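You operate a simulated robot arm through the tools that you are given. There is no shell and no other tool.

The job below is to be done with a simulated robot arm. You get a single attempt, and the scene is never put back.

## Task
Put things in order on the top of the side table. At the end: the purple tester cartridge stands where the purple padlock stood; the purple padlock stands where the blue cloth stood; the blue cloth is on the white result board; the red spare radio is on the brown carton (marked "CAPS"); whatever was shut is shut again. Leave all else as you found it, and nothing knocked over. Set down upright: red spare radio.

The check looks at the end state, three seconds after you hand in, the way a careful person would. Anything else that was tipped, shoved, dropped, spilled or broken makes it a failure. Lids that push on must go on centred and level and be pressed home; caps that screw on are set level and turned clockwise until they are tight. Flat cloth is picked up by pressing the open fingertips on it (5 to 10 N) and closing them slowly along it; thin cloth reads only 2 to 8 mm in the jaws.

## Robot
A 7-joint arm with a two-finger parallel gripper, fixed in place. Base frame: the origin is at the foot of the arm, x ahead of it, y to its left, z up; the work surface is at about z = 0. Readings come in mm, degrees, newtons and seconds.
With the tool pointing down near the work surface it reaches from about 220 to 580 mm from the base axis. Its first joint turns from -66.0 to 66.0 degrees. Payload 2.5 kg.
The TCP is the grasp point between the finger pads, 23 mm short of the fingertips. In the tool frame z runs along the fingers and y along their closing line. Largest opening 94 mm; finger width 38, thickness 10; the body of the gripper, 54 by 96 mm, starts 39 mm behind the TCP.
Orientation is told as [roll, pitch, yaw] about the base's x, y, z axes, in that order, counted from this pose: with the fingers straight down and closing along the base's y, the tool's x points along the base's -x, its y along +y and its z along -z.

## Interface
- The arm moves only by the tool arm_command. Its argument "plan" is one flat list of numbers, 7 for each row, row after row: the opening, from 0 (shut) to 1 (fully open), then the shift along the tool's x, y, z in m, then the turn, a rotation vector about the tool's x, y, z in degrees. In form: [grip, tx, ty, tz, ax, ay, az, grip, tx, ty, tz, ax, ay, az, ...]. A call has 1 to 20 rows; each row is the pose to reach, as a shift and turn from the pose commanded when the call began, along the tool's axes at that moment. Rows are played at 5 a second. More than 50 mm and 8.6 degrees between two rows, or a gripper value outside its range, and nothing of the call is played. Where a pose cannot be reached the arm comes as near as it can. A force on the tool above 40 N (or 10 N above the force at the start of the call, whichever is more), or a blocked arm, ends the call early, and 0.2 s more pass. Each finger travels about 108 mm/s and halts on what it meets, pressing with about 36 N; the grip force reading is that of the motor and also rises with nothing between the fingers. The clock runs only during rows and for 0.2 s after the last one: add rows that repeat a pose to give the fingers time. The reply holds the time, the measured pose of the TCP, the force on the tool along the base axes, the opening and the grip force, in the units named above and with some noise, with the torque about the TCP (base axes, N m) and any sound that the robot's microphone picked up.
- Cameras (640 x 400 px; columns grow to the right, rows downward): "scene" is fixed at [107.9, -398.8, 549.7]; the picture's right is [0.92, -0.40, 0.00], its down [-0.22, -0.50, -0.84] and it looks along [0.33, 0.77, -0.55] (base axes); focal length 352 px, centre (320, 200). "wrist" rides on the gripper at [86, 16, -74] in the tool frame; the picture's right is [-0.18, 0.98, 0.00], its down [-0.58, -0.11, -0.81] and it looks along [-0.79, -0.15, 0.59] (tool axes); focal length 243 px, centre (320, 200). There is no depth. A picture from a camera that has moved, and an enlarged one, comes with that camera's place and axes in the base frame and with its lens.
- get_image(camera): a new picture of that camera. The clock stands still meanwhile.
- enlarge(camera, box): a new picture of the part [left, top, right, bottom] of that camera's present view, enlarged. The clock stands still meanwhile.
- hand_in(): hands the job in; it is judged then, once.

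Places have to be worked out from the pictures, the camera data and where the tool is seen. Open the gripper and draw the arm clear of the work before you hand the job in, unless the task says otherwise.

The tools are called after ">>>" as name(argument=value, ...) on one line, values as JSON. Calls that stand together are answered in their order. arm_command: Moves the arm, as the interface text tells. Its arguments: {"type":"object","properties":{"plan":{"type":"array"}},"required":["plan"]} The other tools are called the same way: get_image (camera) takes a picture; enlarge (camera, box) takes an enlarged picture of a part of a camera's view; hand_in () hands the job in.

At the start:

```text
time_s: 0.0
ee_pos: [256.0, 321.1, 332.1]
orientation: [0.0, 0.0, 0.1]
wrist_force: [-0.6, -0.5, -0.2]
wrist_torque: [0.02, -0.02, 0.05]
grip_width: 93.7
gripper_force: 0.0
```

scene: 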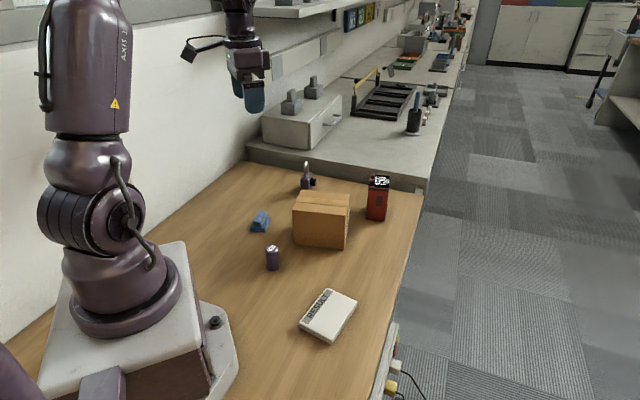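
wrist: 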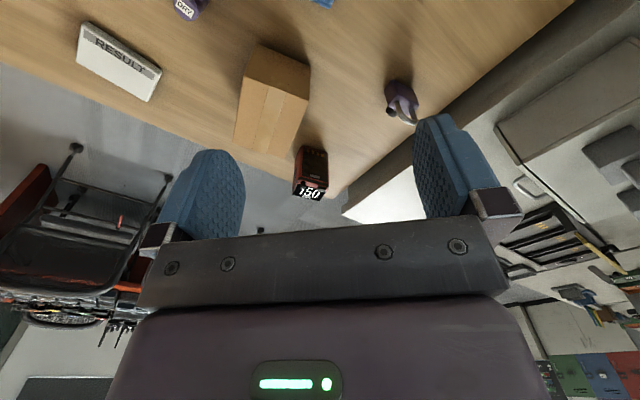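

I'll begin by looking closely at the objects on the table before moving anything.

>>> enlarge(camera="scene", box=[230, 140, 430, 265])

>>> enlarge(camera="scene", box=[220, 230, 400, 360])

>>> enlarge(camera="wrist", box=[60, 0, 460, 220])

```text
3.20 times, centred on (330, 202) of scene
camera zoom: at [107.9, -398.8, 549.7], right [0.92, -0.4, 0.0], down [-0.22, -0.5, -0.84], along [0.33, 0.77, -0.55], focal length 1126 px, centre (288, 192)
```

zoom: 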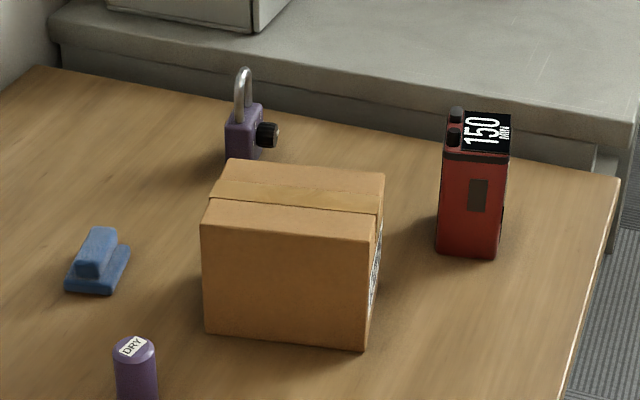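

```text
3.08 times, centred on (310, 295) of scene
camera zoom: at [107.9, -398.8, 549.7], right [0.92, -0.4, 0.0], down [-0.22, -0.5, -0.84], along [0.33, 0.77, -0.55], focal length 1082 px, centre (351, -92)
```

zoom: 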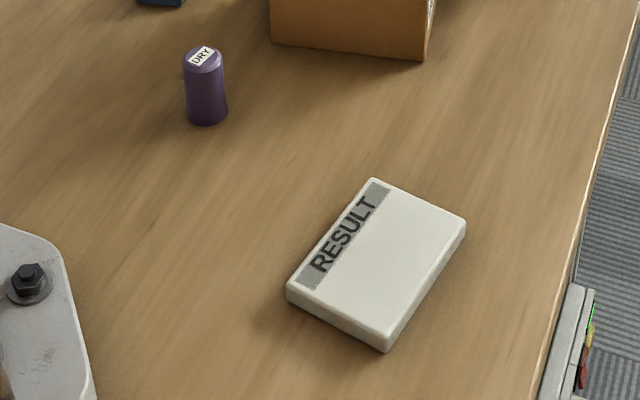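

```text
1.60 times, centred on (260, 110) of wrist
camera zoom: at [168.9, 337.4, 405.3], right [0.18, 0.98, 0.0], down [0.58, -0.11, 0.81], along [0.79, -0.15, -0.59], focal length 388 px, centre (416, 344)
```

zoom: 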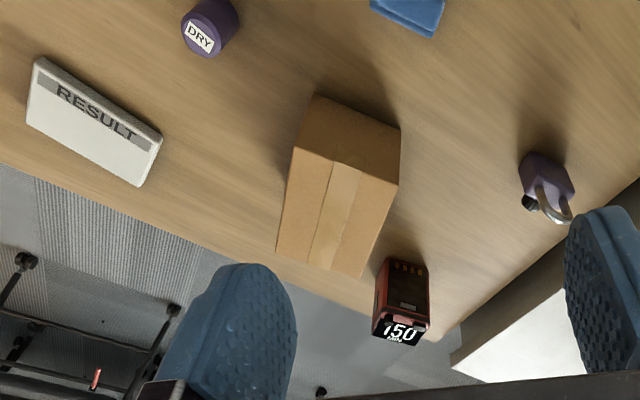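

The table plan looks like this: cartridge near (238,160), cloth near (255,319), carton centre near (383,224), radio near (535,240), padlock near (405,427), and board centre near (297,-6). I'll pull the tool back and down to get a better wrist view of the cloth and padlock.

>>> arm_command(plan=[1, 0.0215, -0.018, 0.028, 0, 0, 0, 1, 0.043, -0.036, 0.056, 0, 0, 0, 1, 0.0645, -0.054, 0.084, 0, 0, 0, 1, 0.086, -0.071, 0.112, 0, 0, 0])

```text
time_s: 1.0
ee_pos: [170.3, 250.1, 223.9]
orientation: [0.1, 0.0, 0.0]
wrist_force: [0.2, -0.1, -0.5]
wrist_torque: [-0.01, 0.0, 0.0]
grip_width: 93.9
gripper_force: 0.0
```

The arm is at (170,250,224). Next I'll take wrist pictures of the cloth and padlock.

>>> get_image(camera="wrist")

>>> enlarge(camera="scene", box=[240, 150, 340, 250])

```text
taken
camera wrist: at [84.7, 266.4, 295.7], right [0.18, 0.98, 0.0], down [0.58, -0.11, 0.81], along [0.79, -0.15, -0.59], focal length 243 px, centre (320, 200)
```

wrist: 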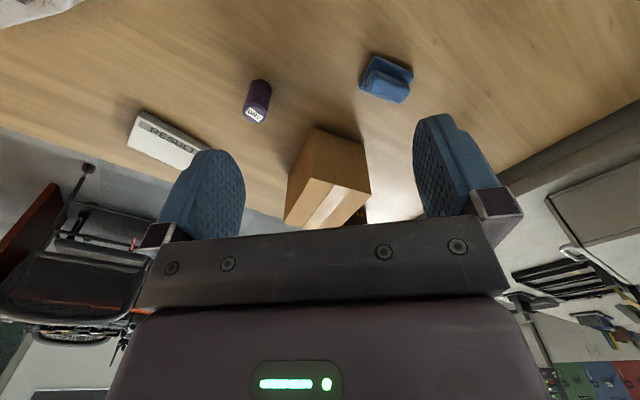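

```text
4.00 times, centred on (290, 200) of scene
camera zoom: at [107.9, -398.8, 549.7], right [0.92, -0.4, 0.0], down [-0.22, -0.5, -0.84], along [0.33, 0.77, -0.55], focal length 1407 px, centre (440, 200)
```

zoom: 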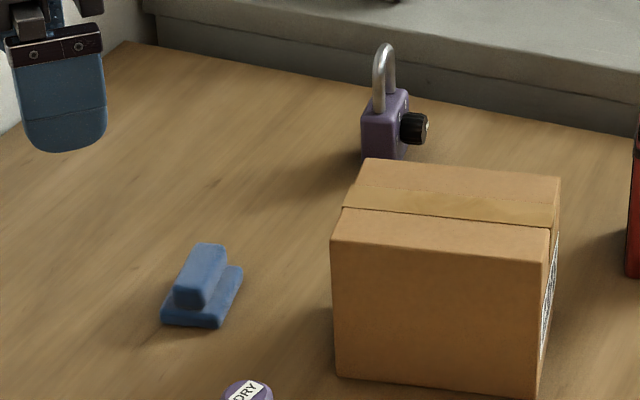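

>>> enlarge(camera="wrist", box=[340, 40, 440, 120])

>>> enlarge(camera="scene", box=[245, 200, 285, 240])

>>> enlarge(camera="scene", box=[290, 155, 330, 195])

```text
5.00 times, centred on (390, 80) of wrist
camera zoom: at [84.7, 266.4, 295.7], right [0.18, 0.98, 0.0], down [0.58, -0.11, 0.81], along [0.79, -0.15, -0.59], focal length 1213 px, centre (-30, 800)
```

zoom: 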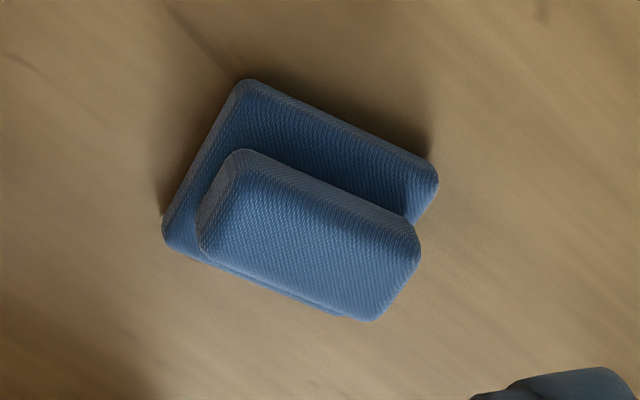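

```text
10.00 times, centred on (265, 220) of scene
camera zoom: at [107.9, -398.8, 549.7], right [0.92, -0.4, 0.0], down [-0.22, -0.5, -0.84], along [0.33, 0.77, -0.55], focal length 3517 px, centre (870, 0)
```

zoom: 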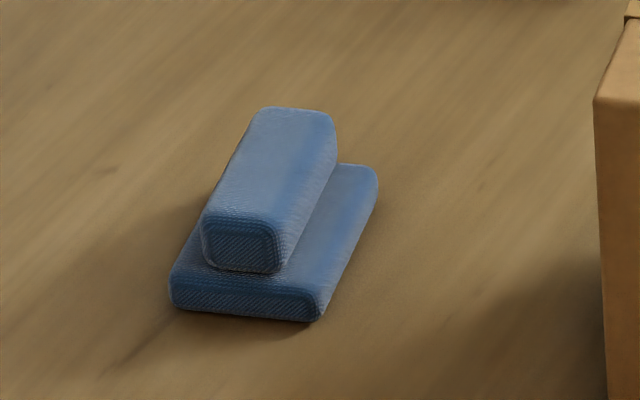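

```text
10.00 times, centred on (310, 175) of scene
camera zoom: at [107.9, -398.8, 549.7], right [0.92, -0.4, 0.0], down [-0.22, -0.5, -0.84], along [0.33, 0.77, -0.55], focal length 3517 px, centre (420, 450)
```

zoom: 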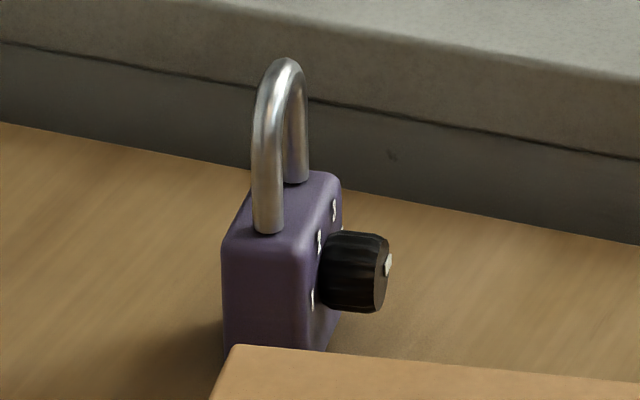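

The cloth is a block about 54×37 mm centred near (245,317). It has a raised ridge about 20 mm wide, and its long axis lies at about 57°. I'll move above it with the closing line across the ridge and look again.

>>> arm_command(plan=[1, -0.0107, 0.0095, 0.0105, 0, 0, -8.07, 1, -0.0213, 0.019, 0.021, 0, 0, -16.14, 1, -0.032, 0.0285, 0.0317, 0, 0, -24.2, 1, -0.0427, 0.038, 0.0422, 0, 0, -32.3, 1, -0.0534, 0.0474, 0.0528, 0, 0, -40.35, 1, -0.064, 0.0569, 0.0633, 0, 0, -48.4, 1, -0.0747, 0.0664, 0.0739, 0, 0, -56.5])

>>> get_image(camera="wrist")

```text
time_s: 2.6
ee_pos: [242.6, 317.3, 147.1]
orientation: [0.1, -0.1, 56.7]
wrist_force: [-0.1, 0.2, 0.5]
wrist_torque: [0.0, -0.01, -0.02]
grip_width: 94.1
gripper_force: 0.1
```

```text
taken
camera wrist: at [182.7, 254.9, 219.5], right [-0.72, 0.69, 0.0], down [0.41, 0.43, 0.81], along [0.56, 0.58, -0.59], focal length 243 px, centre (320, 200)
```

wrist: 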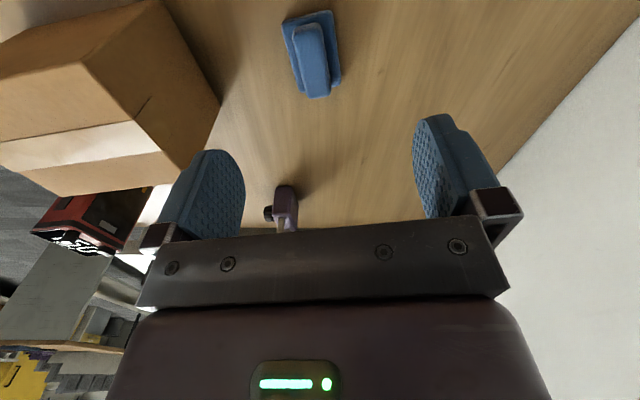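

The cloth shows at the top of the view and the padlock at the centre. I'll enlarge both to measure them.

>>> enlarge(camera="wrist", box=[260, 0, 360, 100])

>>> enlarge(camera="wrist", box=[250, 170, 330, 240])

```text
4.00 times, centred on (310, 50) of wrist
camera zoom: at [182.7, 254.9, 219.5], right [-0.72, 0.69, 0.0], down [0.41, 0.43, 0.81], along [0.56, 0.58, -0.59], focal length 970 px, centre (360, 800)
```

zoom: 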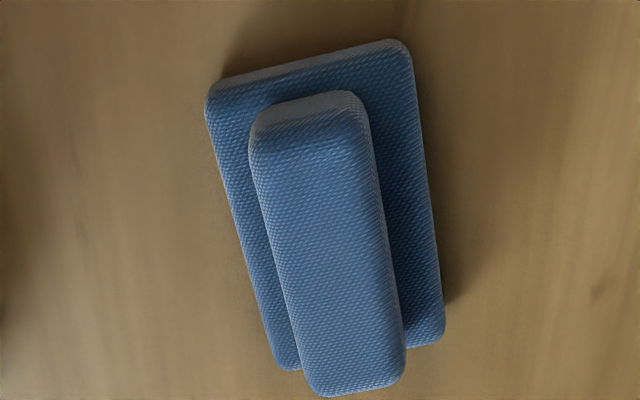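

```text
5.71 times, centred on (290, 205) of wrist
camera zoom: at [182.7, 254.9, 219.5], right [-0.72, 0.69, 0.0], down [0.41, 0.43, 0.81], along [0.56, 0.58, -0.59], focal length 1386 px, centre (491, 171)
```

zoom: 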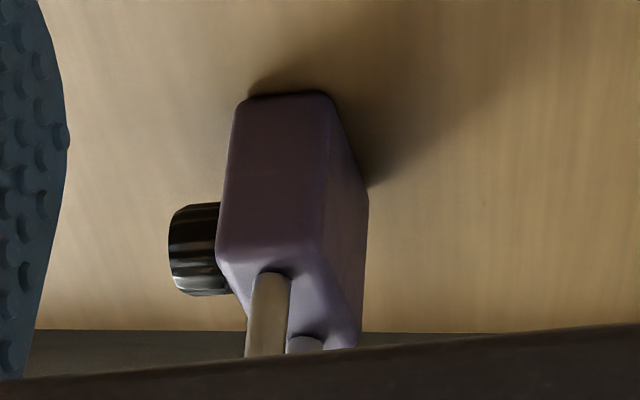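

The cloth is centred at about (247,316), with the ridge top near z≈25 and the lower block about 9 mm thick. I'll line up and lower until the fingertips are just above the lower block, at about z≈12.

>>> arm_command(plan=[0.75, -0.0009, -0.0022, 0.035, 0, 0, 0, 0.7, -0.0009, -0.0022, 0.07, 0, 0, 0, 0.7, -0.0009, -0.0022, 0.095, 0, 0, 0, 0.7, -0.0009, -0.0022, 0.105, 0, 0, 0, 0.7, -0.0009, -0.0022, 0.11, 0, 0, 0, 0.7, -0.0009, -0.0022, 0.11, 0, 0, 0, 0.7, -0.0009, -0.0022, 0.11, 0, 0, 0])

>>> get_image(camera="wrist")

>>> enlarge(camera="scene", box=[220, 160, 300, 240])

```text
time_s: 4.2
ee_pos: [245.4, 316.1, 37.7]
orientation: [-0.1, 0.0, 56.6]
wrist_force: [0.2, 0.4, 0.3]
wrist_torque: [-0.02, 0.0, 0.01]
grip_width: 65.7
gripper_force: 0.1
```

```text
taken
camera wrist: at [186.1, 252.8, 109.5], right [-0.72, 0.7, 0.0], down [0.41, 0.42, 0.81], along [0.56, 0.58, -0.59], focal length 243 px, centre (320, 200)
```

wrist: 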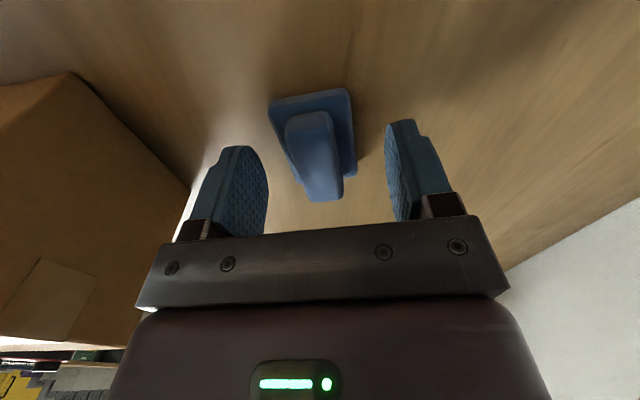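

```text
5.00 times, centred on (260, 200) of scene
camera zoom: at [107.9, -398.8, 549.7], right [0.92, -0.4, 0.0], down [-0.22, -0.5, -0.84], along [0.33, 0.77, -0.55], focal length 1759 px, centre (620, 200)
```

zoom: 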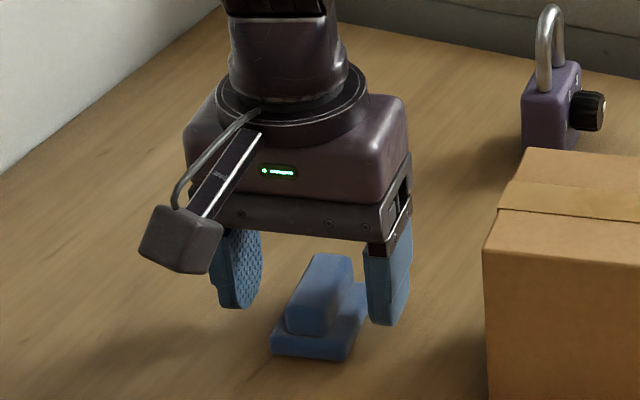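

The fingers straddle the ridge and the fingertips are at about z≈13. I'll close on the ridge in steps.

>>> arm_command(plan=[0.5, 0, 0, 0.0015, 0, 0, 0, 0.35, 0, 0, 0.0015, 0, 0, 0, 0.25, 0, 0, 0.0015, 0, 0, 0, 0.15, 0, 0, 0.0015, 0, 0, 0, 0.05, 0, 0, 0.0015, 0, 0, 0, 0.0, 0, 0, 0.0015, 0, 0, 0, 0.0, 0, 0, 0.0015, 0, 0, 0])

>>> get_image(camera="wrist")

```text
time_s: 5.8
ee_pos: [247.2, 316.3, 36.2]
orientation: [0.0, 0.1, 56.5]
wrist_force: [-1.0, 0.4, 1.9]
wrist_torque: [0.02, -0.01, -0.01]
grip_width: 20.7
gripper_force: 36.4
```

```text
taken
camera wrist: at [185.5, 253.1, 108.1], right [-0.72, 0.7, 0.0], down [0.41, 0.42, 0.81], along [0.56, 0.58, -0.59], focal length 243 px, centre (320, 200)
```

wrist: 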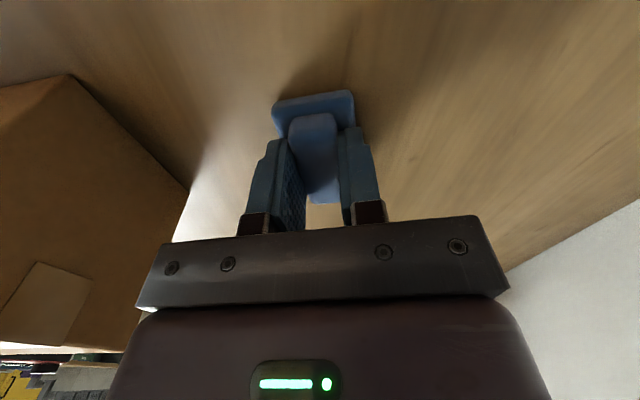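

The ridge is held at a width of 20.7 mm. I'll lift straight up and check that the cloth comes with it.

>>> arm_command(plan=[0, 0, 0, -0.02, 0, 0, 0, 0, 0, 0, -0.055, 0, 0, 0, 0, 0, 0, -0.095, 0, 0, 0, 0, 0, 0, -0.13, 0, 0, 0, 0, 0, 0, -0.13, 0, 0, 0])

>>> get_image(camera="wrist")

>>> get_image(camera="scene")

```text
time_s: 7.0
ee_pos: [246.2, 316.4, 166.8]
orientation: [0.0, 0.0, 56.5]
wrist_force: [0.3, -0.4, -0.9]
wrist_torque: [-0.01, 0.03, -0.01]
grip_width: 20.5
gripper_force: 36.3
```

```text
taken
camera wrist: at [186.2, 253.7, 239.2], right [-0.72, 0.7, 0.0], down [0.41, 0.43, 0.81], along [0.56, 0.58, -0.59], focal length 243 px, centre (320, 200)
```

wrist: 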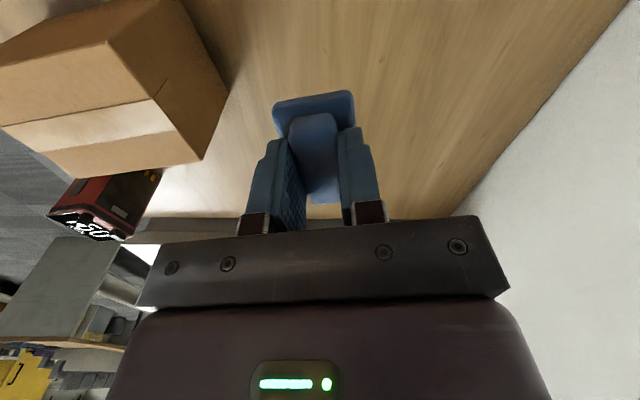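

```text
taken
```

scene: 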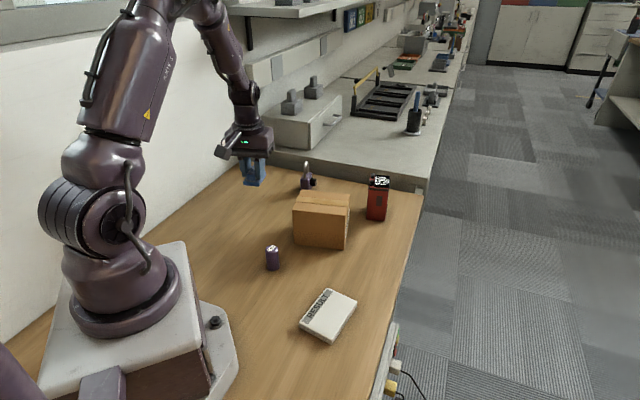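

The cloth is held and clear of the table. I'll carry it level to above the board centre, about (297,-6), and turn it to the board's long axis.

>>> arm_command(plan=[0, 0.0268, -0.0244, 0, 0, 0, 2.46, 0, 0.0536, -0.0488, 0, 0, 0, 4.91, 0, 0.0805, -0.0732, 0, 0, 0, 7.37, 0, 0.1073, -0.0976, 0, 0, 0, 9.82, 0, 0.1341, -0.1221, 0, 0, 0, 12.28, 0, 0.1609, -0.1465, 0, 0, 0, 14.73, 0, 0.1878, -0.1709, 0, 0, 0, 17.19, 0, 0.2146, -0.1953, 0, 0, 0, 19.64, 0, 0.2414, -0.2197, 0, 0, 0, 22.1, 0, 0.2414, -0.2197, 0, 0, 0, 22.1])

>>> get_image(camera="wrist")

>>> get_image(camera="scene")

```text
time_s: 9.2
ee_pos: [296.9, -7.4, 165.8]
orientation: [0.1, 0.0, 34.3]
wrist_force: [-0.1, 0.7, -0.3]
wrist_torque: [0.01, -0.02, 0.02]
grip_width: 20.5
gripper_force: 36.0
```

```text
taken
camera wrist: at [217.1, -42.6, 238.2], right [-0.4, 0.91, 0.0], down [0.54, 0.24, 0.81], along [0.74, 0.33, -0.59], focal length 243 px, centre (320, 200)
```

wrist: 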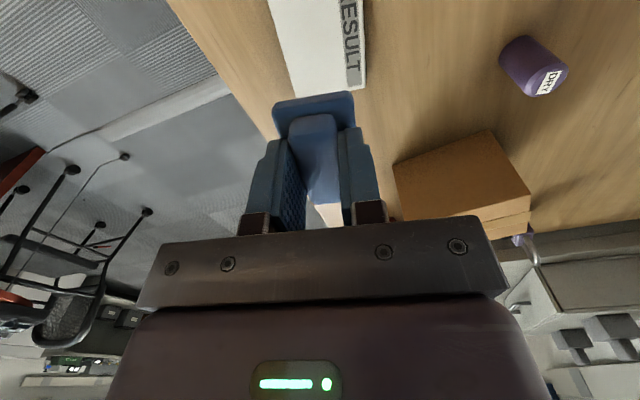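

```text
taken
```

scene: 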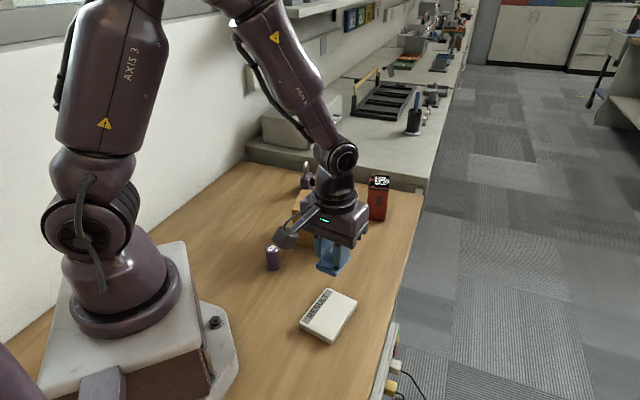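

The cloth is over the board. I'll enlarge both views to check the board's far edge against my estimate before I lower it.

>>> enlarge(camera="wrist", box=[250, 0, 390, 140])

>>> enlarge(camera="scene", box=[280, 220, 380, 350])

```text
2.86 times, centred on (320, 70) of wrist
camera zoom: at [217.1, -42.6, 238.2], right [-0.4, 0.91, 0.0], down [0.54, 0.24, 0.81], along [0.74, 0.33, -0.59], focal length 693 px, centre (320, 571)
```

zoom: 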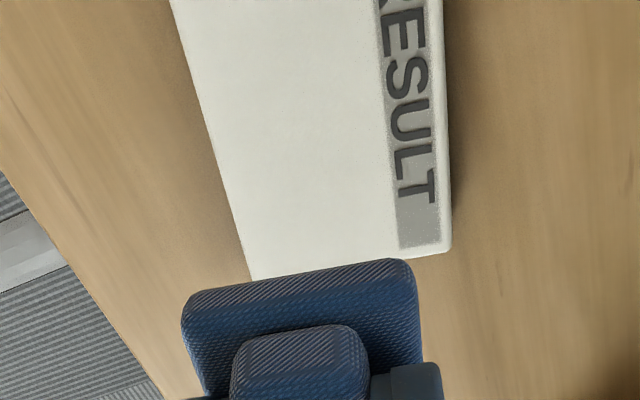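

```text
3.08 times, centred on (330, 285) of scene
camera zoom: at [107.9, -398.8, 549.7], right [0.92, -0.4, 0.0], down [-0.22, -0.5, -0.84], along [0.33, 0.77, -0.55], focal length 1082 px, centre (289, -62)
```

zoom: 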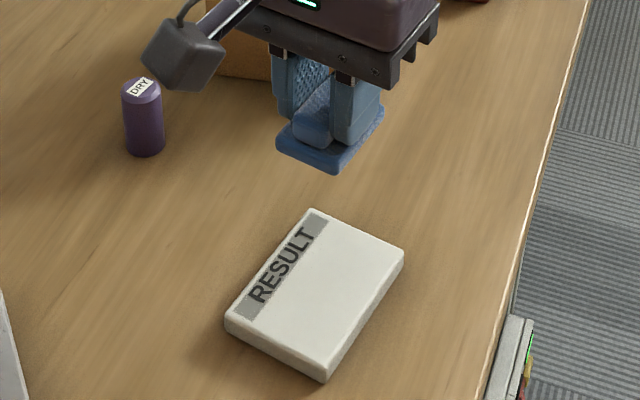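

The board centre works out to (295,-7), so the cloth is aligned. I'll lower it to just above the board.

>>> arm_command(plan=[0, 0, 0, 0.035, 0, 0, 0, 0, 0, 0, 0.07, 0, 0, 0, 0, 0, 0, 0.095, 0, 0, 0, 0, 0, 0, 0.108, 0, 0, 0, 0, 0, 0, 0.112, 0, 0, 0, 0, 0, 0, 0.112, 0, 0, 0])

>>> enlarge(camera="scene", box=[280, 250, 380, 350])

```text
time_s: 10.6
ee_pos: [294.8, -6.0, 52.2]
orientation: [0.0, 0.0, 34.3]
wrist_force: [-0.2, 0.1, 0.3]
wrist_torque: [0.0, 0.01, -0.03]
grip_width: 20.4
gripper_force: 35.9
```

```text
4.00 times, centred on (330, 300) of scene
camera zoom: at [107.9, -398.8, 549.7], right [0.92, -0.4, 0.0], down [-0.22, -0.5, -0.84], along [0.33, 0.77, -0.55], focal length 1407 px, centre (280, -200)
```

zoom: 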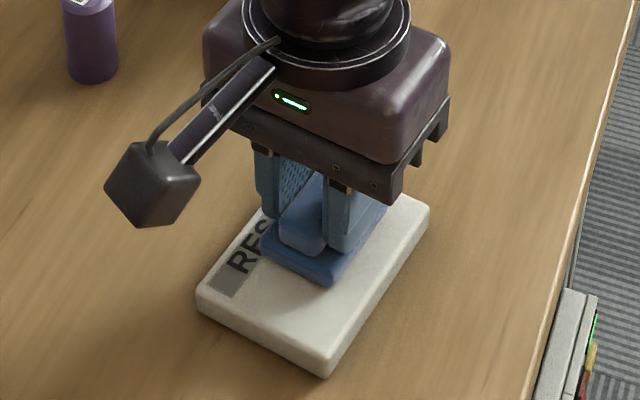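

The cloth sits centred, a few millimetres above the board. I'll lower gently and watch the force.

>>> arm_command(plan=[0, 0, 0, 0.001, 0, 0, 0, 0, 0, 0, 0.002, 0, 0, 0, 0, 0, 0, 0.003, 0, 0, 0, 0, 0, 0, 0.003, 0, 0, 0])

```text
time_s: 11.6
ee_pos: [295.8, -5.4, 51.5]
orientation: [-0.1, -0.1, 34.4]
wrist_force: [-6.5, 0.6, 35.3]
wrist_torque: [0.02, 0.23, 0.03]
grip_width: 20.6
gripper_force: 35.8
```

There was contact at TCP z≈51.5, with 35 N of press, which is more than needed. I'll back off about 2 mm to relax the press before releasing.

>>> arm_command(plan=[0, 0, 0, -0.001, 0, 0, 0, 0, 0, 0, -0.0018, 0, 0, 0, 0, 0, 0, -0.0018, 0, 0, 0])

```text
time_s: 12.4
ee_pos: [296.1, -7.1, 52.0]
orientation: [0.1, -0.1, 34.4]
wrist_force: [-0.4, 0.5, 3.7]
wrist_torque: [0.04, -0.08, 0.05]
grip_width: 20.7
gripper_force: 36.5
```

The press is down to 3.7 N. I'll open the gripper slowly and then rise straight up.

>>> arm_command(plan=[0.25, 0, 0, 0, 0, 0, 0, 0.3, 0, 0, 0, 0, 0, 0, 0.4, 0, 0, 0, 0, 0, 0, 0.5, 0, 0, 0, 0, 0, 0, 0.5, 0, 0, -0.02, 0, 0, 0, 0.5, 0, 0, -0.05, 0, 0, 0, 0.6, 0, 0, -0.09, 0, 0, 0, 0.6, 0, 0, -0.13, 0, 0, 0, 0.6, 0, 0, -0.13, 0, 0, 0])

>>> get_image(camera="scene")

>>> get_image(camera="wrist")

```text
time_s: 14.4
ee_pos: [294.2, -8.2, 182.9]
orientation: [0.0, 0.0, 34.4]
wrist_force: [-0.3, 0.2, -0.4]
wrist_torque: [0.01, -0.03, 0.01]
grip_width: 56.2
gripper_force: 0.1
```

```text
taken
```

scene: 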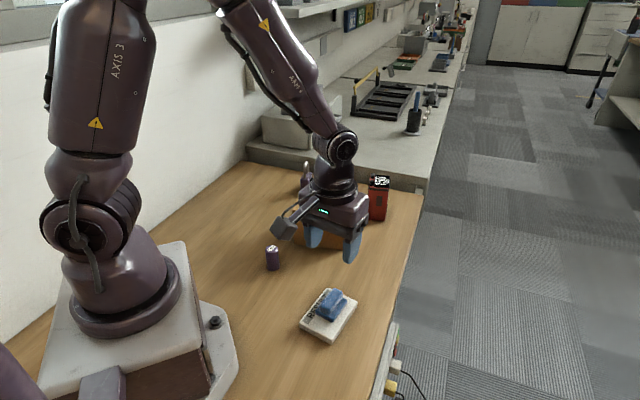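

```text
taken
camera wrist: at [215.2, -43.1, 255.1], right [-0.4, 0.91, 0.0], down [0.54, 0.24, 0.81], along [0.74, 0.33, -0.59], focal length 243 px, centre (320, 200)
```

wrist: 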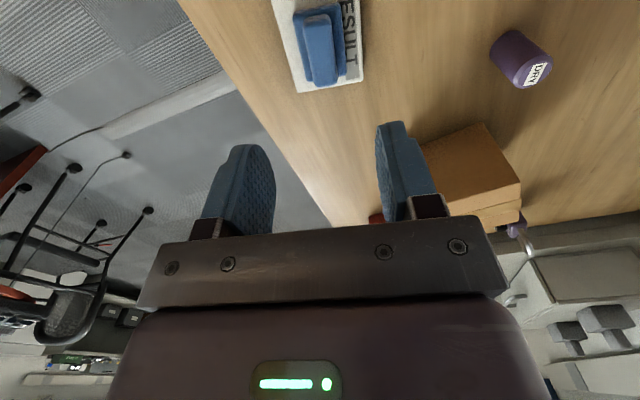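

The cloth is settled on the board. Next is the padlock: I'll move above the table at height to a spot where the wrist camera sees it clearly.

>>> arm_command(plan=[1, -0.0222, 0.0327, -0.0042, 0, 0, -2.19, 1, -0.0444, 0.0655, -0.0084, 0, 0, -4.38, 1, -0.0666, 0.0982, -0.0126, 0, 0, -6.56, 1, -0.0888, 0.131, -0.0168, 0, 0, -8.75, 1, -0.1109, 0.1637, -0.0209, 0, 0, -10.94, 1, -0.1331, 0.1964, -0.0251, 0, 0, -13.13, 1, -0.1553, 0.2292, -0.0293, 0, 0, -15.31, 1, -0.1775, 0.2619, -0.0335, 0, 0, -17.5, 1, -0.1775, 0.2619, -0.0335, 0, 0, -17.5])

>>> get_image(camera="wrist")

```text
time_s: 16.4
ee_pos: [294.1, 311.9, 213.8]
orientation: [0.0, 0.0, 51.9]
wrist_force: [-0.4, -0.3, -0.2]
wrist_torque: [-0.01, 0.03, 0.02]
grip_width: 94.5
gripper_force: 0.2
```

```text
taken
camera wrist: at [228.5, 254.3, 286.6], right [-0.66, 0.75, 0.0], down [0.44, 0.39, 0.81], along [0.61, 0.53, -0.59], focal length 243 px, centre (320, 200)
```

wrist: 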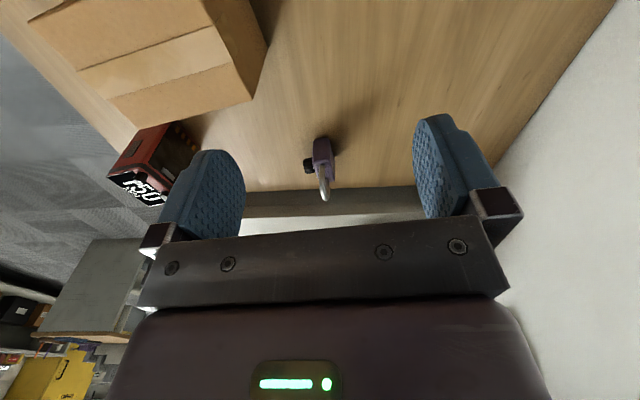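

The padlock and radio are in view. I'll enlarge each of them to measure.

>>> enlarge(camera="wrist", box=[290, 120, 360, 210])

>>> enlarge(camera="wrist", box=[20, 0, 280, 220])

```text
4.44 times, centred on (325, 165) of wrist
camera zoom: at [228.5, 254.3, 286.6], right [-0.66, 0.75, 0.0], down [0.44, 0.39, 0.81], along [0.61, 0.53, -0.59], focal length 1078 px, centre (298, 356)
```

zoom: 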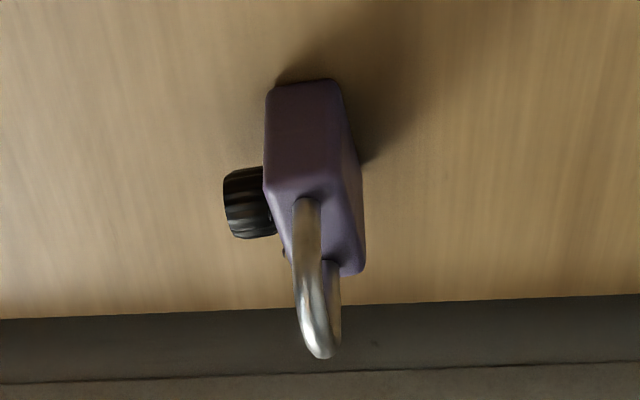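

```text
1.82 times, centred on (150, 110) of wrist
camera zoom: at [228.5, 254.3, 286.6], right [-0.66, 0.75, 0.0], down [0.44, 0.39, 0.81], along [0.61, 0.53, -0.59], focal length 441 px, centre (629, 364)
```

zoom: 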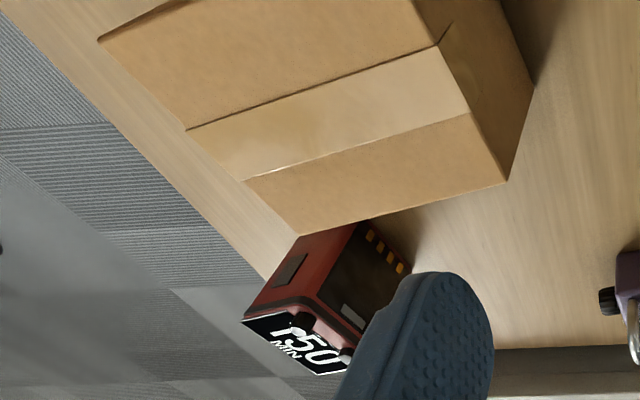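

The padlock is centred near (416,431) with its long axis at about 57°. The body is about 46 mm tall, the shackle top is at about 96 mm, and the dial faces away from the wall. I'll take it by the shackle with the fingers tilted outward about 20° for reach, so first I'll move to a viewing pose short of it.

>>> arm_command(plan=[1, -0.0306, -0.0063, 0.016, -0.22, -5, -1.25, 1, -0.0612, -0.0125, 0.0325, -0.44, -10, -2.5, 1, -0.0917, -0.0188, 0.0488, -0.65, -15, -3.75, 1, -0.1223, -0.025, 0.065, -0.87, -20, -5, 1, -0.1223, -0.025, 0.065, -0.87, -20, -5, 1, -0.1223, -0.025, 0.065, -0.87, -20, -5])

>>> get_image(camera="wrist")

>>> enlarge(camera="scene", box=[240, 90, 400, 250])

```text
time_s: 17.8
ee_pos: [391.1, 390.1, 150.3]
orientation: [0.1, -20.0, 57.0]
wrist_force: [0.4, 0.2, 0.0]
wrist_torque: [0.0, 0.04, -0.02]
grip_width: 94.2
gripper_force: 0.1
```

```text
taken
camera wrist: at [319.4, 310.6, 189.3], right [-0.73, 0.68, 0.06], down [0.24, 0.17, 0.96], along [0.64, 0.71, -0.28], focal length 243 px, centre (320, 200)
```

wrist: 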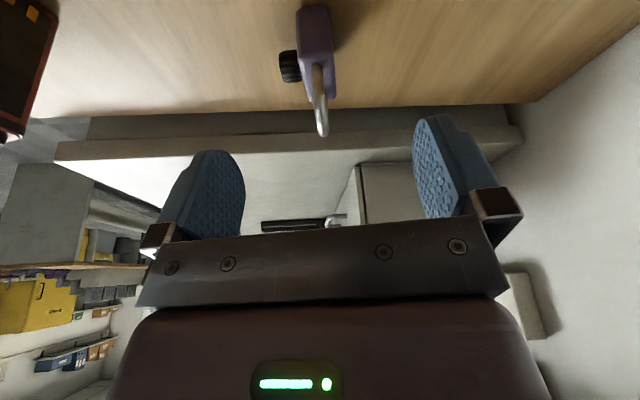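

```text
2.50 times, centred on (320, 170) of scene
camera zoom: at [107.9, -398.8, 549.7], right [0.92, -0.4, 0.0], down [-0.22, -0.5, -0.84], along [0.33, 0.77, -0.55], focal length 879 px, centre (320, 275)
```

zoom: 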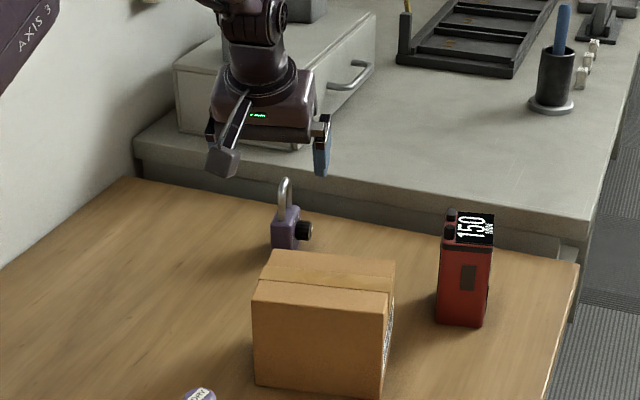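

I'm at the viewing pose, and the counter face is about 90 mm behind the padlock. I'll enlarge to refine the shackle's position.

>>> enlarge(camera="wrist", box=[265, 0, 365, 150])

>>> enlarge(camera="scene", box=[285, 150, 335, 200])

```text
2.67 times, centred on (315, 75) of wrist
camera zoom: at [319.4, 310.6, 189.3], right [-0.73, 0.68, 0.06], down [0.24, 0.17, 0.96], along [0.64, 0.71, -0.28], focal length 647 px, centre (333, 533)
```

zoom: 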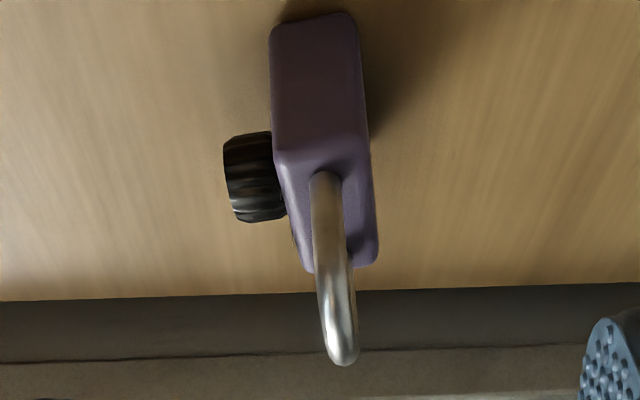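

```text
8.00 times, centred on (310, 175) of scene
camera zoom: at [107.9, -398.8, 549.7], right [0.92, -0.4, 0.0], down [-0.22, -0.5, -0.84], along [0.33, 0.77, -0.55], focal length 2814 px, centre (400, 400)
```

zoom: 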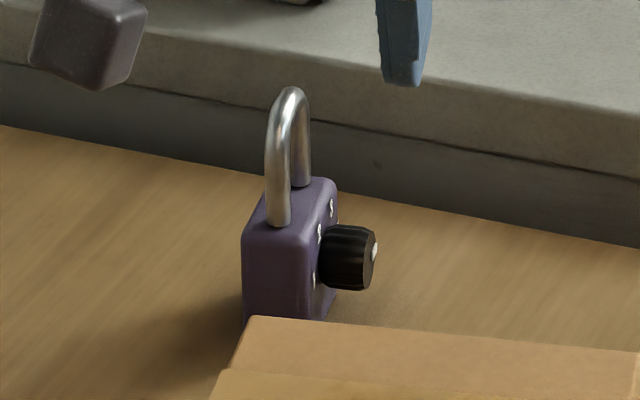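

The refined shackle centre is (417,432) and the tool is already lined up sideways. I'll go 49 mm forward at height, then lower part way and check.

>>> arm_command(plan=[1, -0.023, 0, 0.0084, 0, 0, 0, 1, -0.046, 0, 0.0168, 0, 0, 0, 1, -0.046, 0, 0.0168, 0, 0, 0, 1, -0.0392, 0, 0.0356, 0, 0, 0, 1, -0.0324, 0, 0.0544, 0, 0, 0, 1, -0.0324, 0, 0.0544, 0, 0, 0])

>>> get_image(camera="wrist")

>>> enlarge(camera="scene", box=[260, 110, 360, 210])

```text
time_s: 19.2
ee_pos: [417.2, 431.0, 110.3]
orientation: [0.0, -20.0, 56.9]
wrist_force: [-0.2, 1.3, -0.2]
wrist_torque: [0.03, -0.03, 0.01]
grip_width: 94.0
gripper_force: 0.1
```

```text
taken
camera wrist: at [345.9, 350.4, 148.3], right [-0.73, 0.68, 0.06], down [0.24, 0.17, 0.96], along [0.64, 0.71, -0.28], focal length 243 px, centre (320, 200)
```

wrist: 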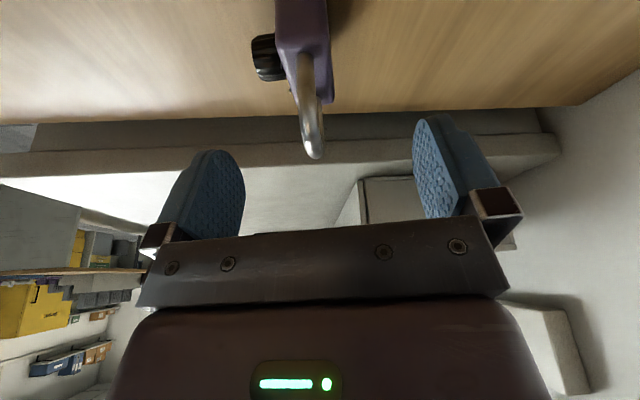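

```text
4.00 times, centred on (310, 160) of scene
camera zoom: at [107.9, -398.8, 549.7], right [0.92, -0.4, 0.0], down [-0.22, -0.5, -0.84], along [0.33, 0.77, -0.55], focal length 1407 px, centre (360, 360)
```

zoom: 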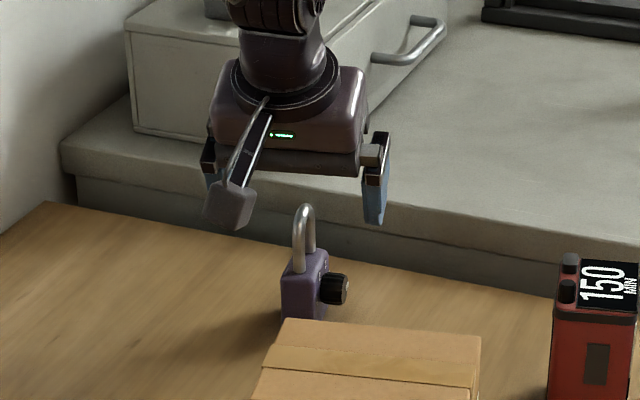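

The pose was reached at (417,431,110). I'll enlarge to check the shackle's angle to the fingers before the last descent.

>>> enlarge(camera="wrist", box=[240, 0, 380, 170])

```text
2.35 times, centred on (310, 85) of wrist
camera zoom: at [345.9, 350.4, 148.3], right [-0.73, 0.68, 0.06], down [0.24, 0.17, 0.96], along [0.64, 0.71, -0.28], focal length 571 px, centre (344, 471)
```

zoom: 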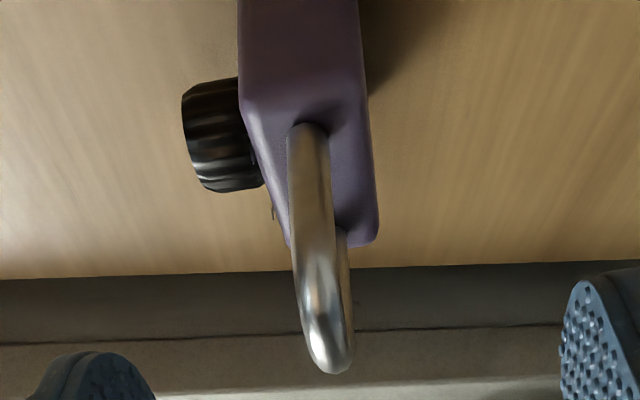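

The padlock body is centred within 1 mm sideways and about 3 mm toward me from the TCP, and its angle is good. I'll lower the last 34 mm around the shackle.

>>> arm_command(plan=[1, 0.0048, 0, 0.0103, 0, 0, 0, 1, 0.0096, 0, 0.0206, 0, 0, 0, 1, 0.0144, 0, 0.0309, 0, 0, 0, 1, 0.0144, 0, 0.0309, 0, 0, 0, 1, 0.0144, 0, 0.0309, 0, 0, 0])

>>> get_image(camera="wrist")

>>> enlarge(camera="scene", box=[260, 120, 360, 220])

```text
time_s: 20.4
ee_pos: [414.3, 429.6, 76.2]
orientation: [0.0, -20.0, 57.0]
wrist_force: [0.4, 0.4, 0.3]
wrist_torque: [0.01, 0.0, 0.01]
grip_width: 94.2
gripper_force: 0.1
```

```text
taken
camera wrist: at [343.3, 349.4, 114.7], right [-0.73, 0.68, 0.06], down [0.24, 0.17, 0.96], along [0.64, 0.71, -0.28], focal length 243 px, centre (320, 200)
```

wrist: 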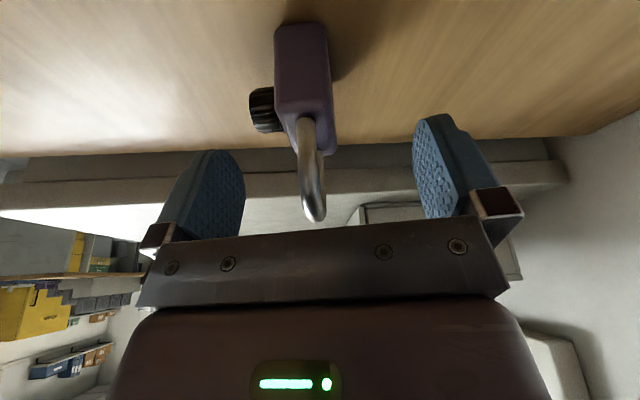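

```text
4.00 times, centred on (310, 170) of scene
camera zoom: at [107.9, -398.8, 549.7], right [0.92, -0.4, 0.0], down [-0.22, -0.5, -0.84], along [0.33, 0.77, -0.55], focal length 1407 px, centre (360, 320)
```

zoom: 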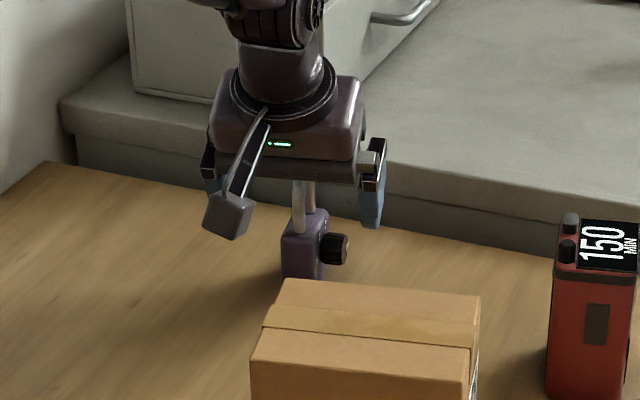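

The fingers straddle the shackle with the tips clear of the body. I'll close slowly onto it.

>>> arm_command(plan=[0.7, 0, 0, 0, 0, 0, 0, 0.45, 0, 0, 0, 0, 0, 0, 0.28, 0, 0, 0, 0, 0, 0, 0.22, 0, 0, 0, 0, 0, 0, 0.17, 0, 0, 0, 0, 0, 0, 0.13, 0, 0, 0, 0, 0, 0, 0.1, 0, 0, 0, 0, 0, 0, 0.07, 0, 0, 0, 0, 0, 0, 0.04, 0, 0, 0, 0, 0, 0, 0, 0, 0, 0, 0, 0, 0, 0, 0, 0, 0, 0, 0, 0])

>>> get_image(camera="wrist")

>>> enlarge(camera="scene", box=[260, 120, 360, 220])

```text
time_s: 22.8
ee_pos: [415.4, 429.7, 76.3]
orientation: [0.0, -20.0, 56.9]
wrist_force: [3.8, -1.0, 4.0]
wrist_torque: [-0.02, -0.15, -0.03]
grip_width: 25.1
gripper_force: 36.3
```

```text
taken
camera wrist: at [343.5, 349.5, 115.0], right [-0.73, 0.68, 0.06], down [0.24, 0.17, 0.96], along [0.64, 0.71, -0.28], focal length 243 px, centre (320, 200)
```

wrist: 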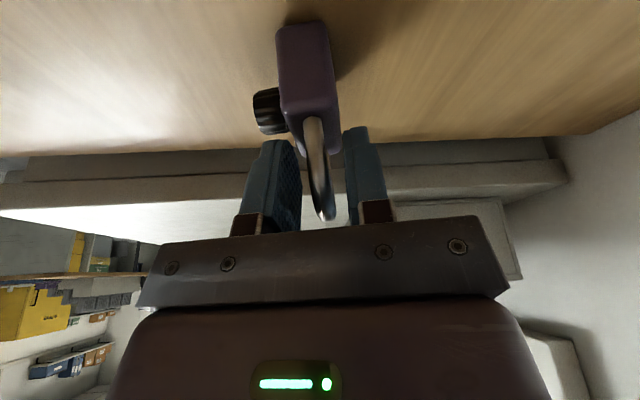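

```text
4.00 times, centred on (310, 170) of scene
camera zoom: at [107.9, -398.8, 549.7], right [0.92, -0.4, 0.0], down [-0.22, -0.5, -0.84], along [0.33, 0.77, -0.55], focal length 1407 px, centre (360, 320)
```

zoom: 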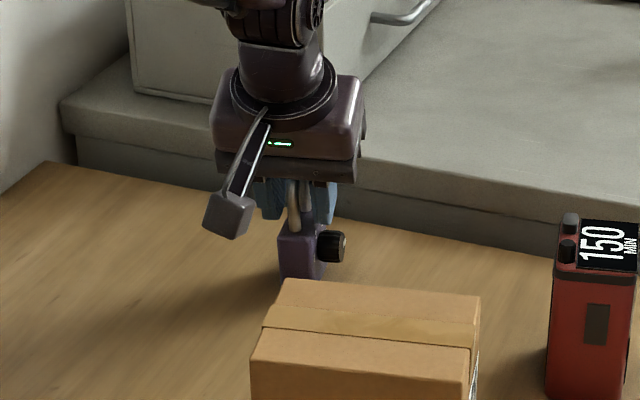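

The width reads 25 mm, so the fingertips are pinching the top edge of the padlock body rather than the shackle. I'll open, rise 9 mm, and close again so only the shackle is held.

>>> arm_command(plan=[0.3, 0, 0, 0, 0, 0, 0, 0.38, 0, 0, 0, 0, 0, 0, 0.45, 0, 0, 0, 0, 0, 0, 0.45, -0.0017, 0, -0.0047, 0, 0, 0, 0.45, -0.0031, 0, -0.0085, 0, 0, 0, 0.45, -0.0031, 0, -0.0085, 0, 0, 0, 0.45, -0.0031, 0, -0.0085, 0, 0, 0])

>>> enlarge(camera="wrist", box=[220, 0, 420, 240])

>>> enlarge(camera="scene", box=[280, 140, 340, 200])

```text
time_s: 24.4
ee_pos: [414.4, 430.2, 85.6]
orientation: [0.0, -19.9, 57.0]
wrist_force: [0.3, -0.2, 0.3]
wrist_torque: [-0.01, -0.01, -0.03]
grip_width: 42.3
gripper_force: 0.0
```

```text
1.67 times, centred on (320, 120) of wrist
camera zoom: at [343.5, 349.1, 123.8], right [-0.73, 0.68, 0.06], down [0.24, 0.17, 0.96], along [0.64, 0.71, -0.28], focal length 404 px, centre (320, 333)
```

zoom: 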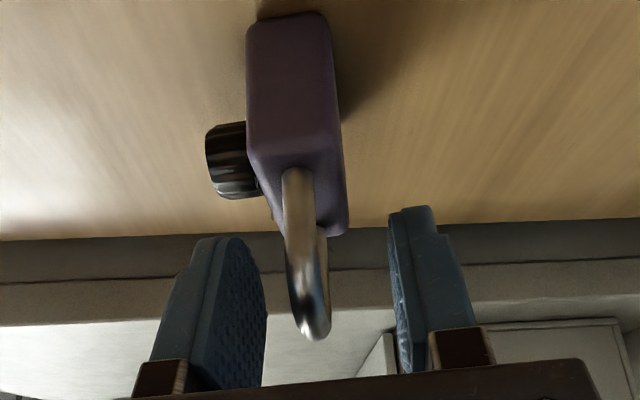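

```text
6.67 times, centred on (310, 170) of scene
camera zoom: at [107.9, -398.8, 549.7], right [0.92, -0.4, 0.0], down [-0.22, -0.5, -0.84], along [0.33, 0.77, -0.55], focal length 2345 px, centre (387, 400)
```

zoom: 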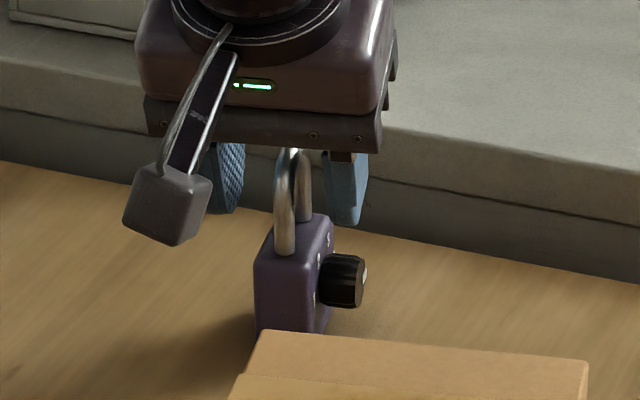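

The tips are now clearly above the body, straddling only the shackle. I'll close slowly again.

>>> arm_command(plan=[0.35, 0, 0, 0, 0, 0, 0, 0.28, 0, 0, 0, 0, 0, 0, 0.22, 0, 0, 0, 0, 0, 0, 0.18, 0, 0, 0, 0, 0, 0, 0.15, 0, 0, 0, 0, 0, 0, 0.12, 0, 0, 0, 0, 0, 0, 0.09, 0, 0, 0, 0, 0, 0, 0.06, 0, 0, 0, 0, 0, 0, 0.03, 0, 0, 0, 0, 0, 0, 0, 0, 0, 0, 0, 0, 0, 0, 0, 0, 0, 0, 0, 0])

>>> enlarge(camera="wrist", box=[220, 0, 420, 240])

>>> enlarge(camera="scene", box=[280, 140, 340, 200])

```text
time_s: 26.8
ee_pos: [414.9, 429.6, 84.1]
orientation: [0.1, -20.0, 56.9]
wrist_force: [0.5, -0.3, 0.9]
wrist_torque: [0.03, -0.04, -0.03]
grip_width: 8.4
gripper_force: 35.7
```

```text
1.67 times, centred on (320, 120) of wrist
camera zoom: at [343.5, 349.1, 123.7], right [-0.73, 0.68, 0.06], down [0.24, 0.17, 0.96], along [0.64, 0.71, -0.28], focal length 404 px, centre (320, 333)
```

zoom: 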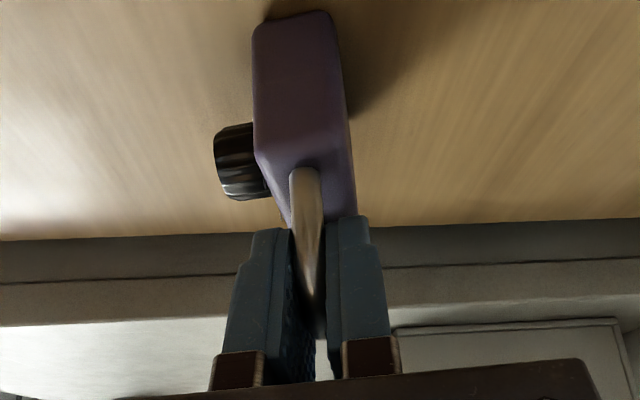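

```text
6.67 times, centred on (310, 170) of scene
camera zoom: at [107.9, -398.8, 549.7], right [0.92, -0.4, 0.0], down [-0.22, -0.5, -0.84], along [0.33, 0.77, -0.55], focal length 2345 px, centre (387, 400)
```

zoom: 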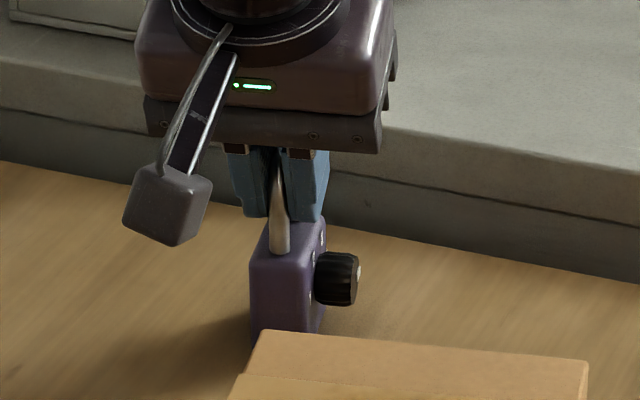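

The shackle is held at 8.4 mm, and the padlock stood at about (415,430). I'll lift straight up 100 mm.

>>> arm_command(plan=[0, -0.0068, 0, -0.0188, 0, 0, 0, 0, -0.0171, 0, -0.047, 0, 0, 0, 0, -0.0274, 0, -0.0752, 0, 0, 0, 0, -0.0342, 0, -0.094, 0, 0, 0, 0, -0.0342, 0, -0.094, 0, 0, 0])

>>> get_image(camera="wrist")

>>> get_image(camera="scene")

```text
time_s: 28.0
ee_pos: [413.8, 427.4, 185.6]
orientation: [-0.1, -20.0, 57.1]
wrist_force: [-0.2, -0.3, -3.0]
wrist_torque: [-0.02, -0.02, 0.01]
grip_width: 8.5
gripper_force: 35.4
```

```text
taken
camera wrist: at [344.3, 347.7, 224.5], right [-0.73, 0.68, 0.06], down [0.24, 0.17, 0.96], along [0.64, 0.71, -0.28], focal length 243 px, centre (320, 200)
```

wrist: 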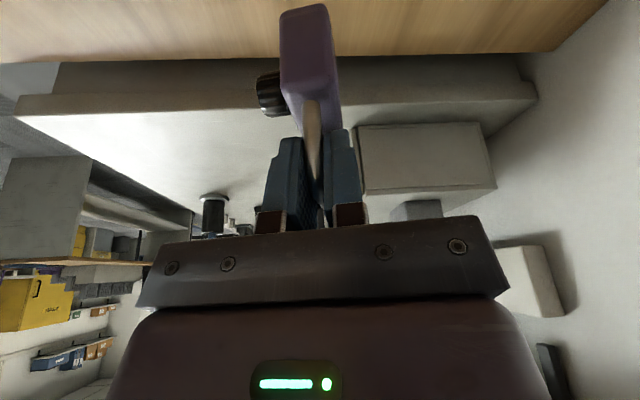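

```text
taken
```

scene: 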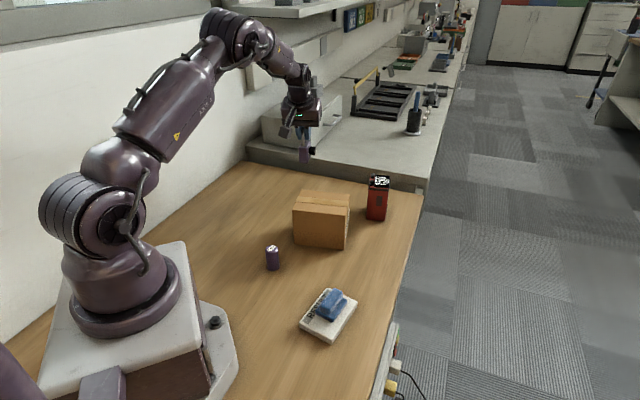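

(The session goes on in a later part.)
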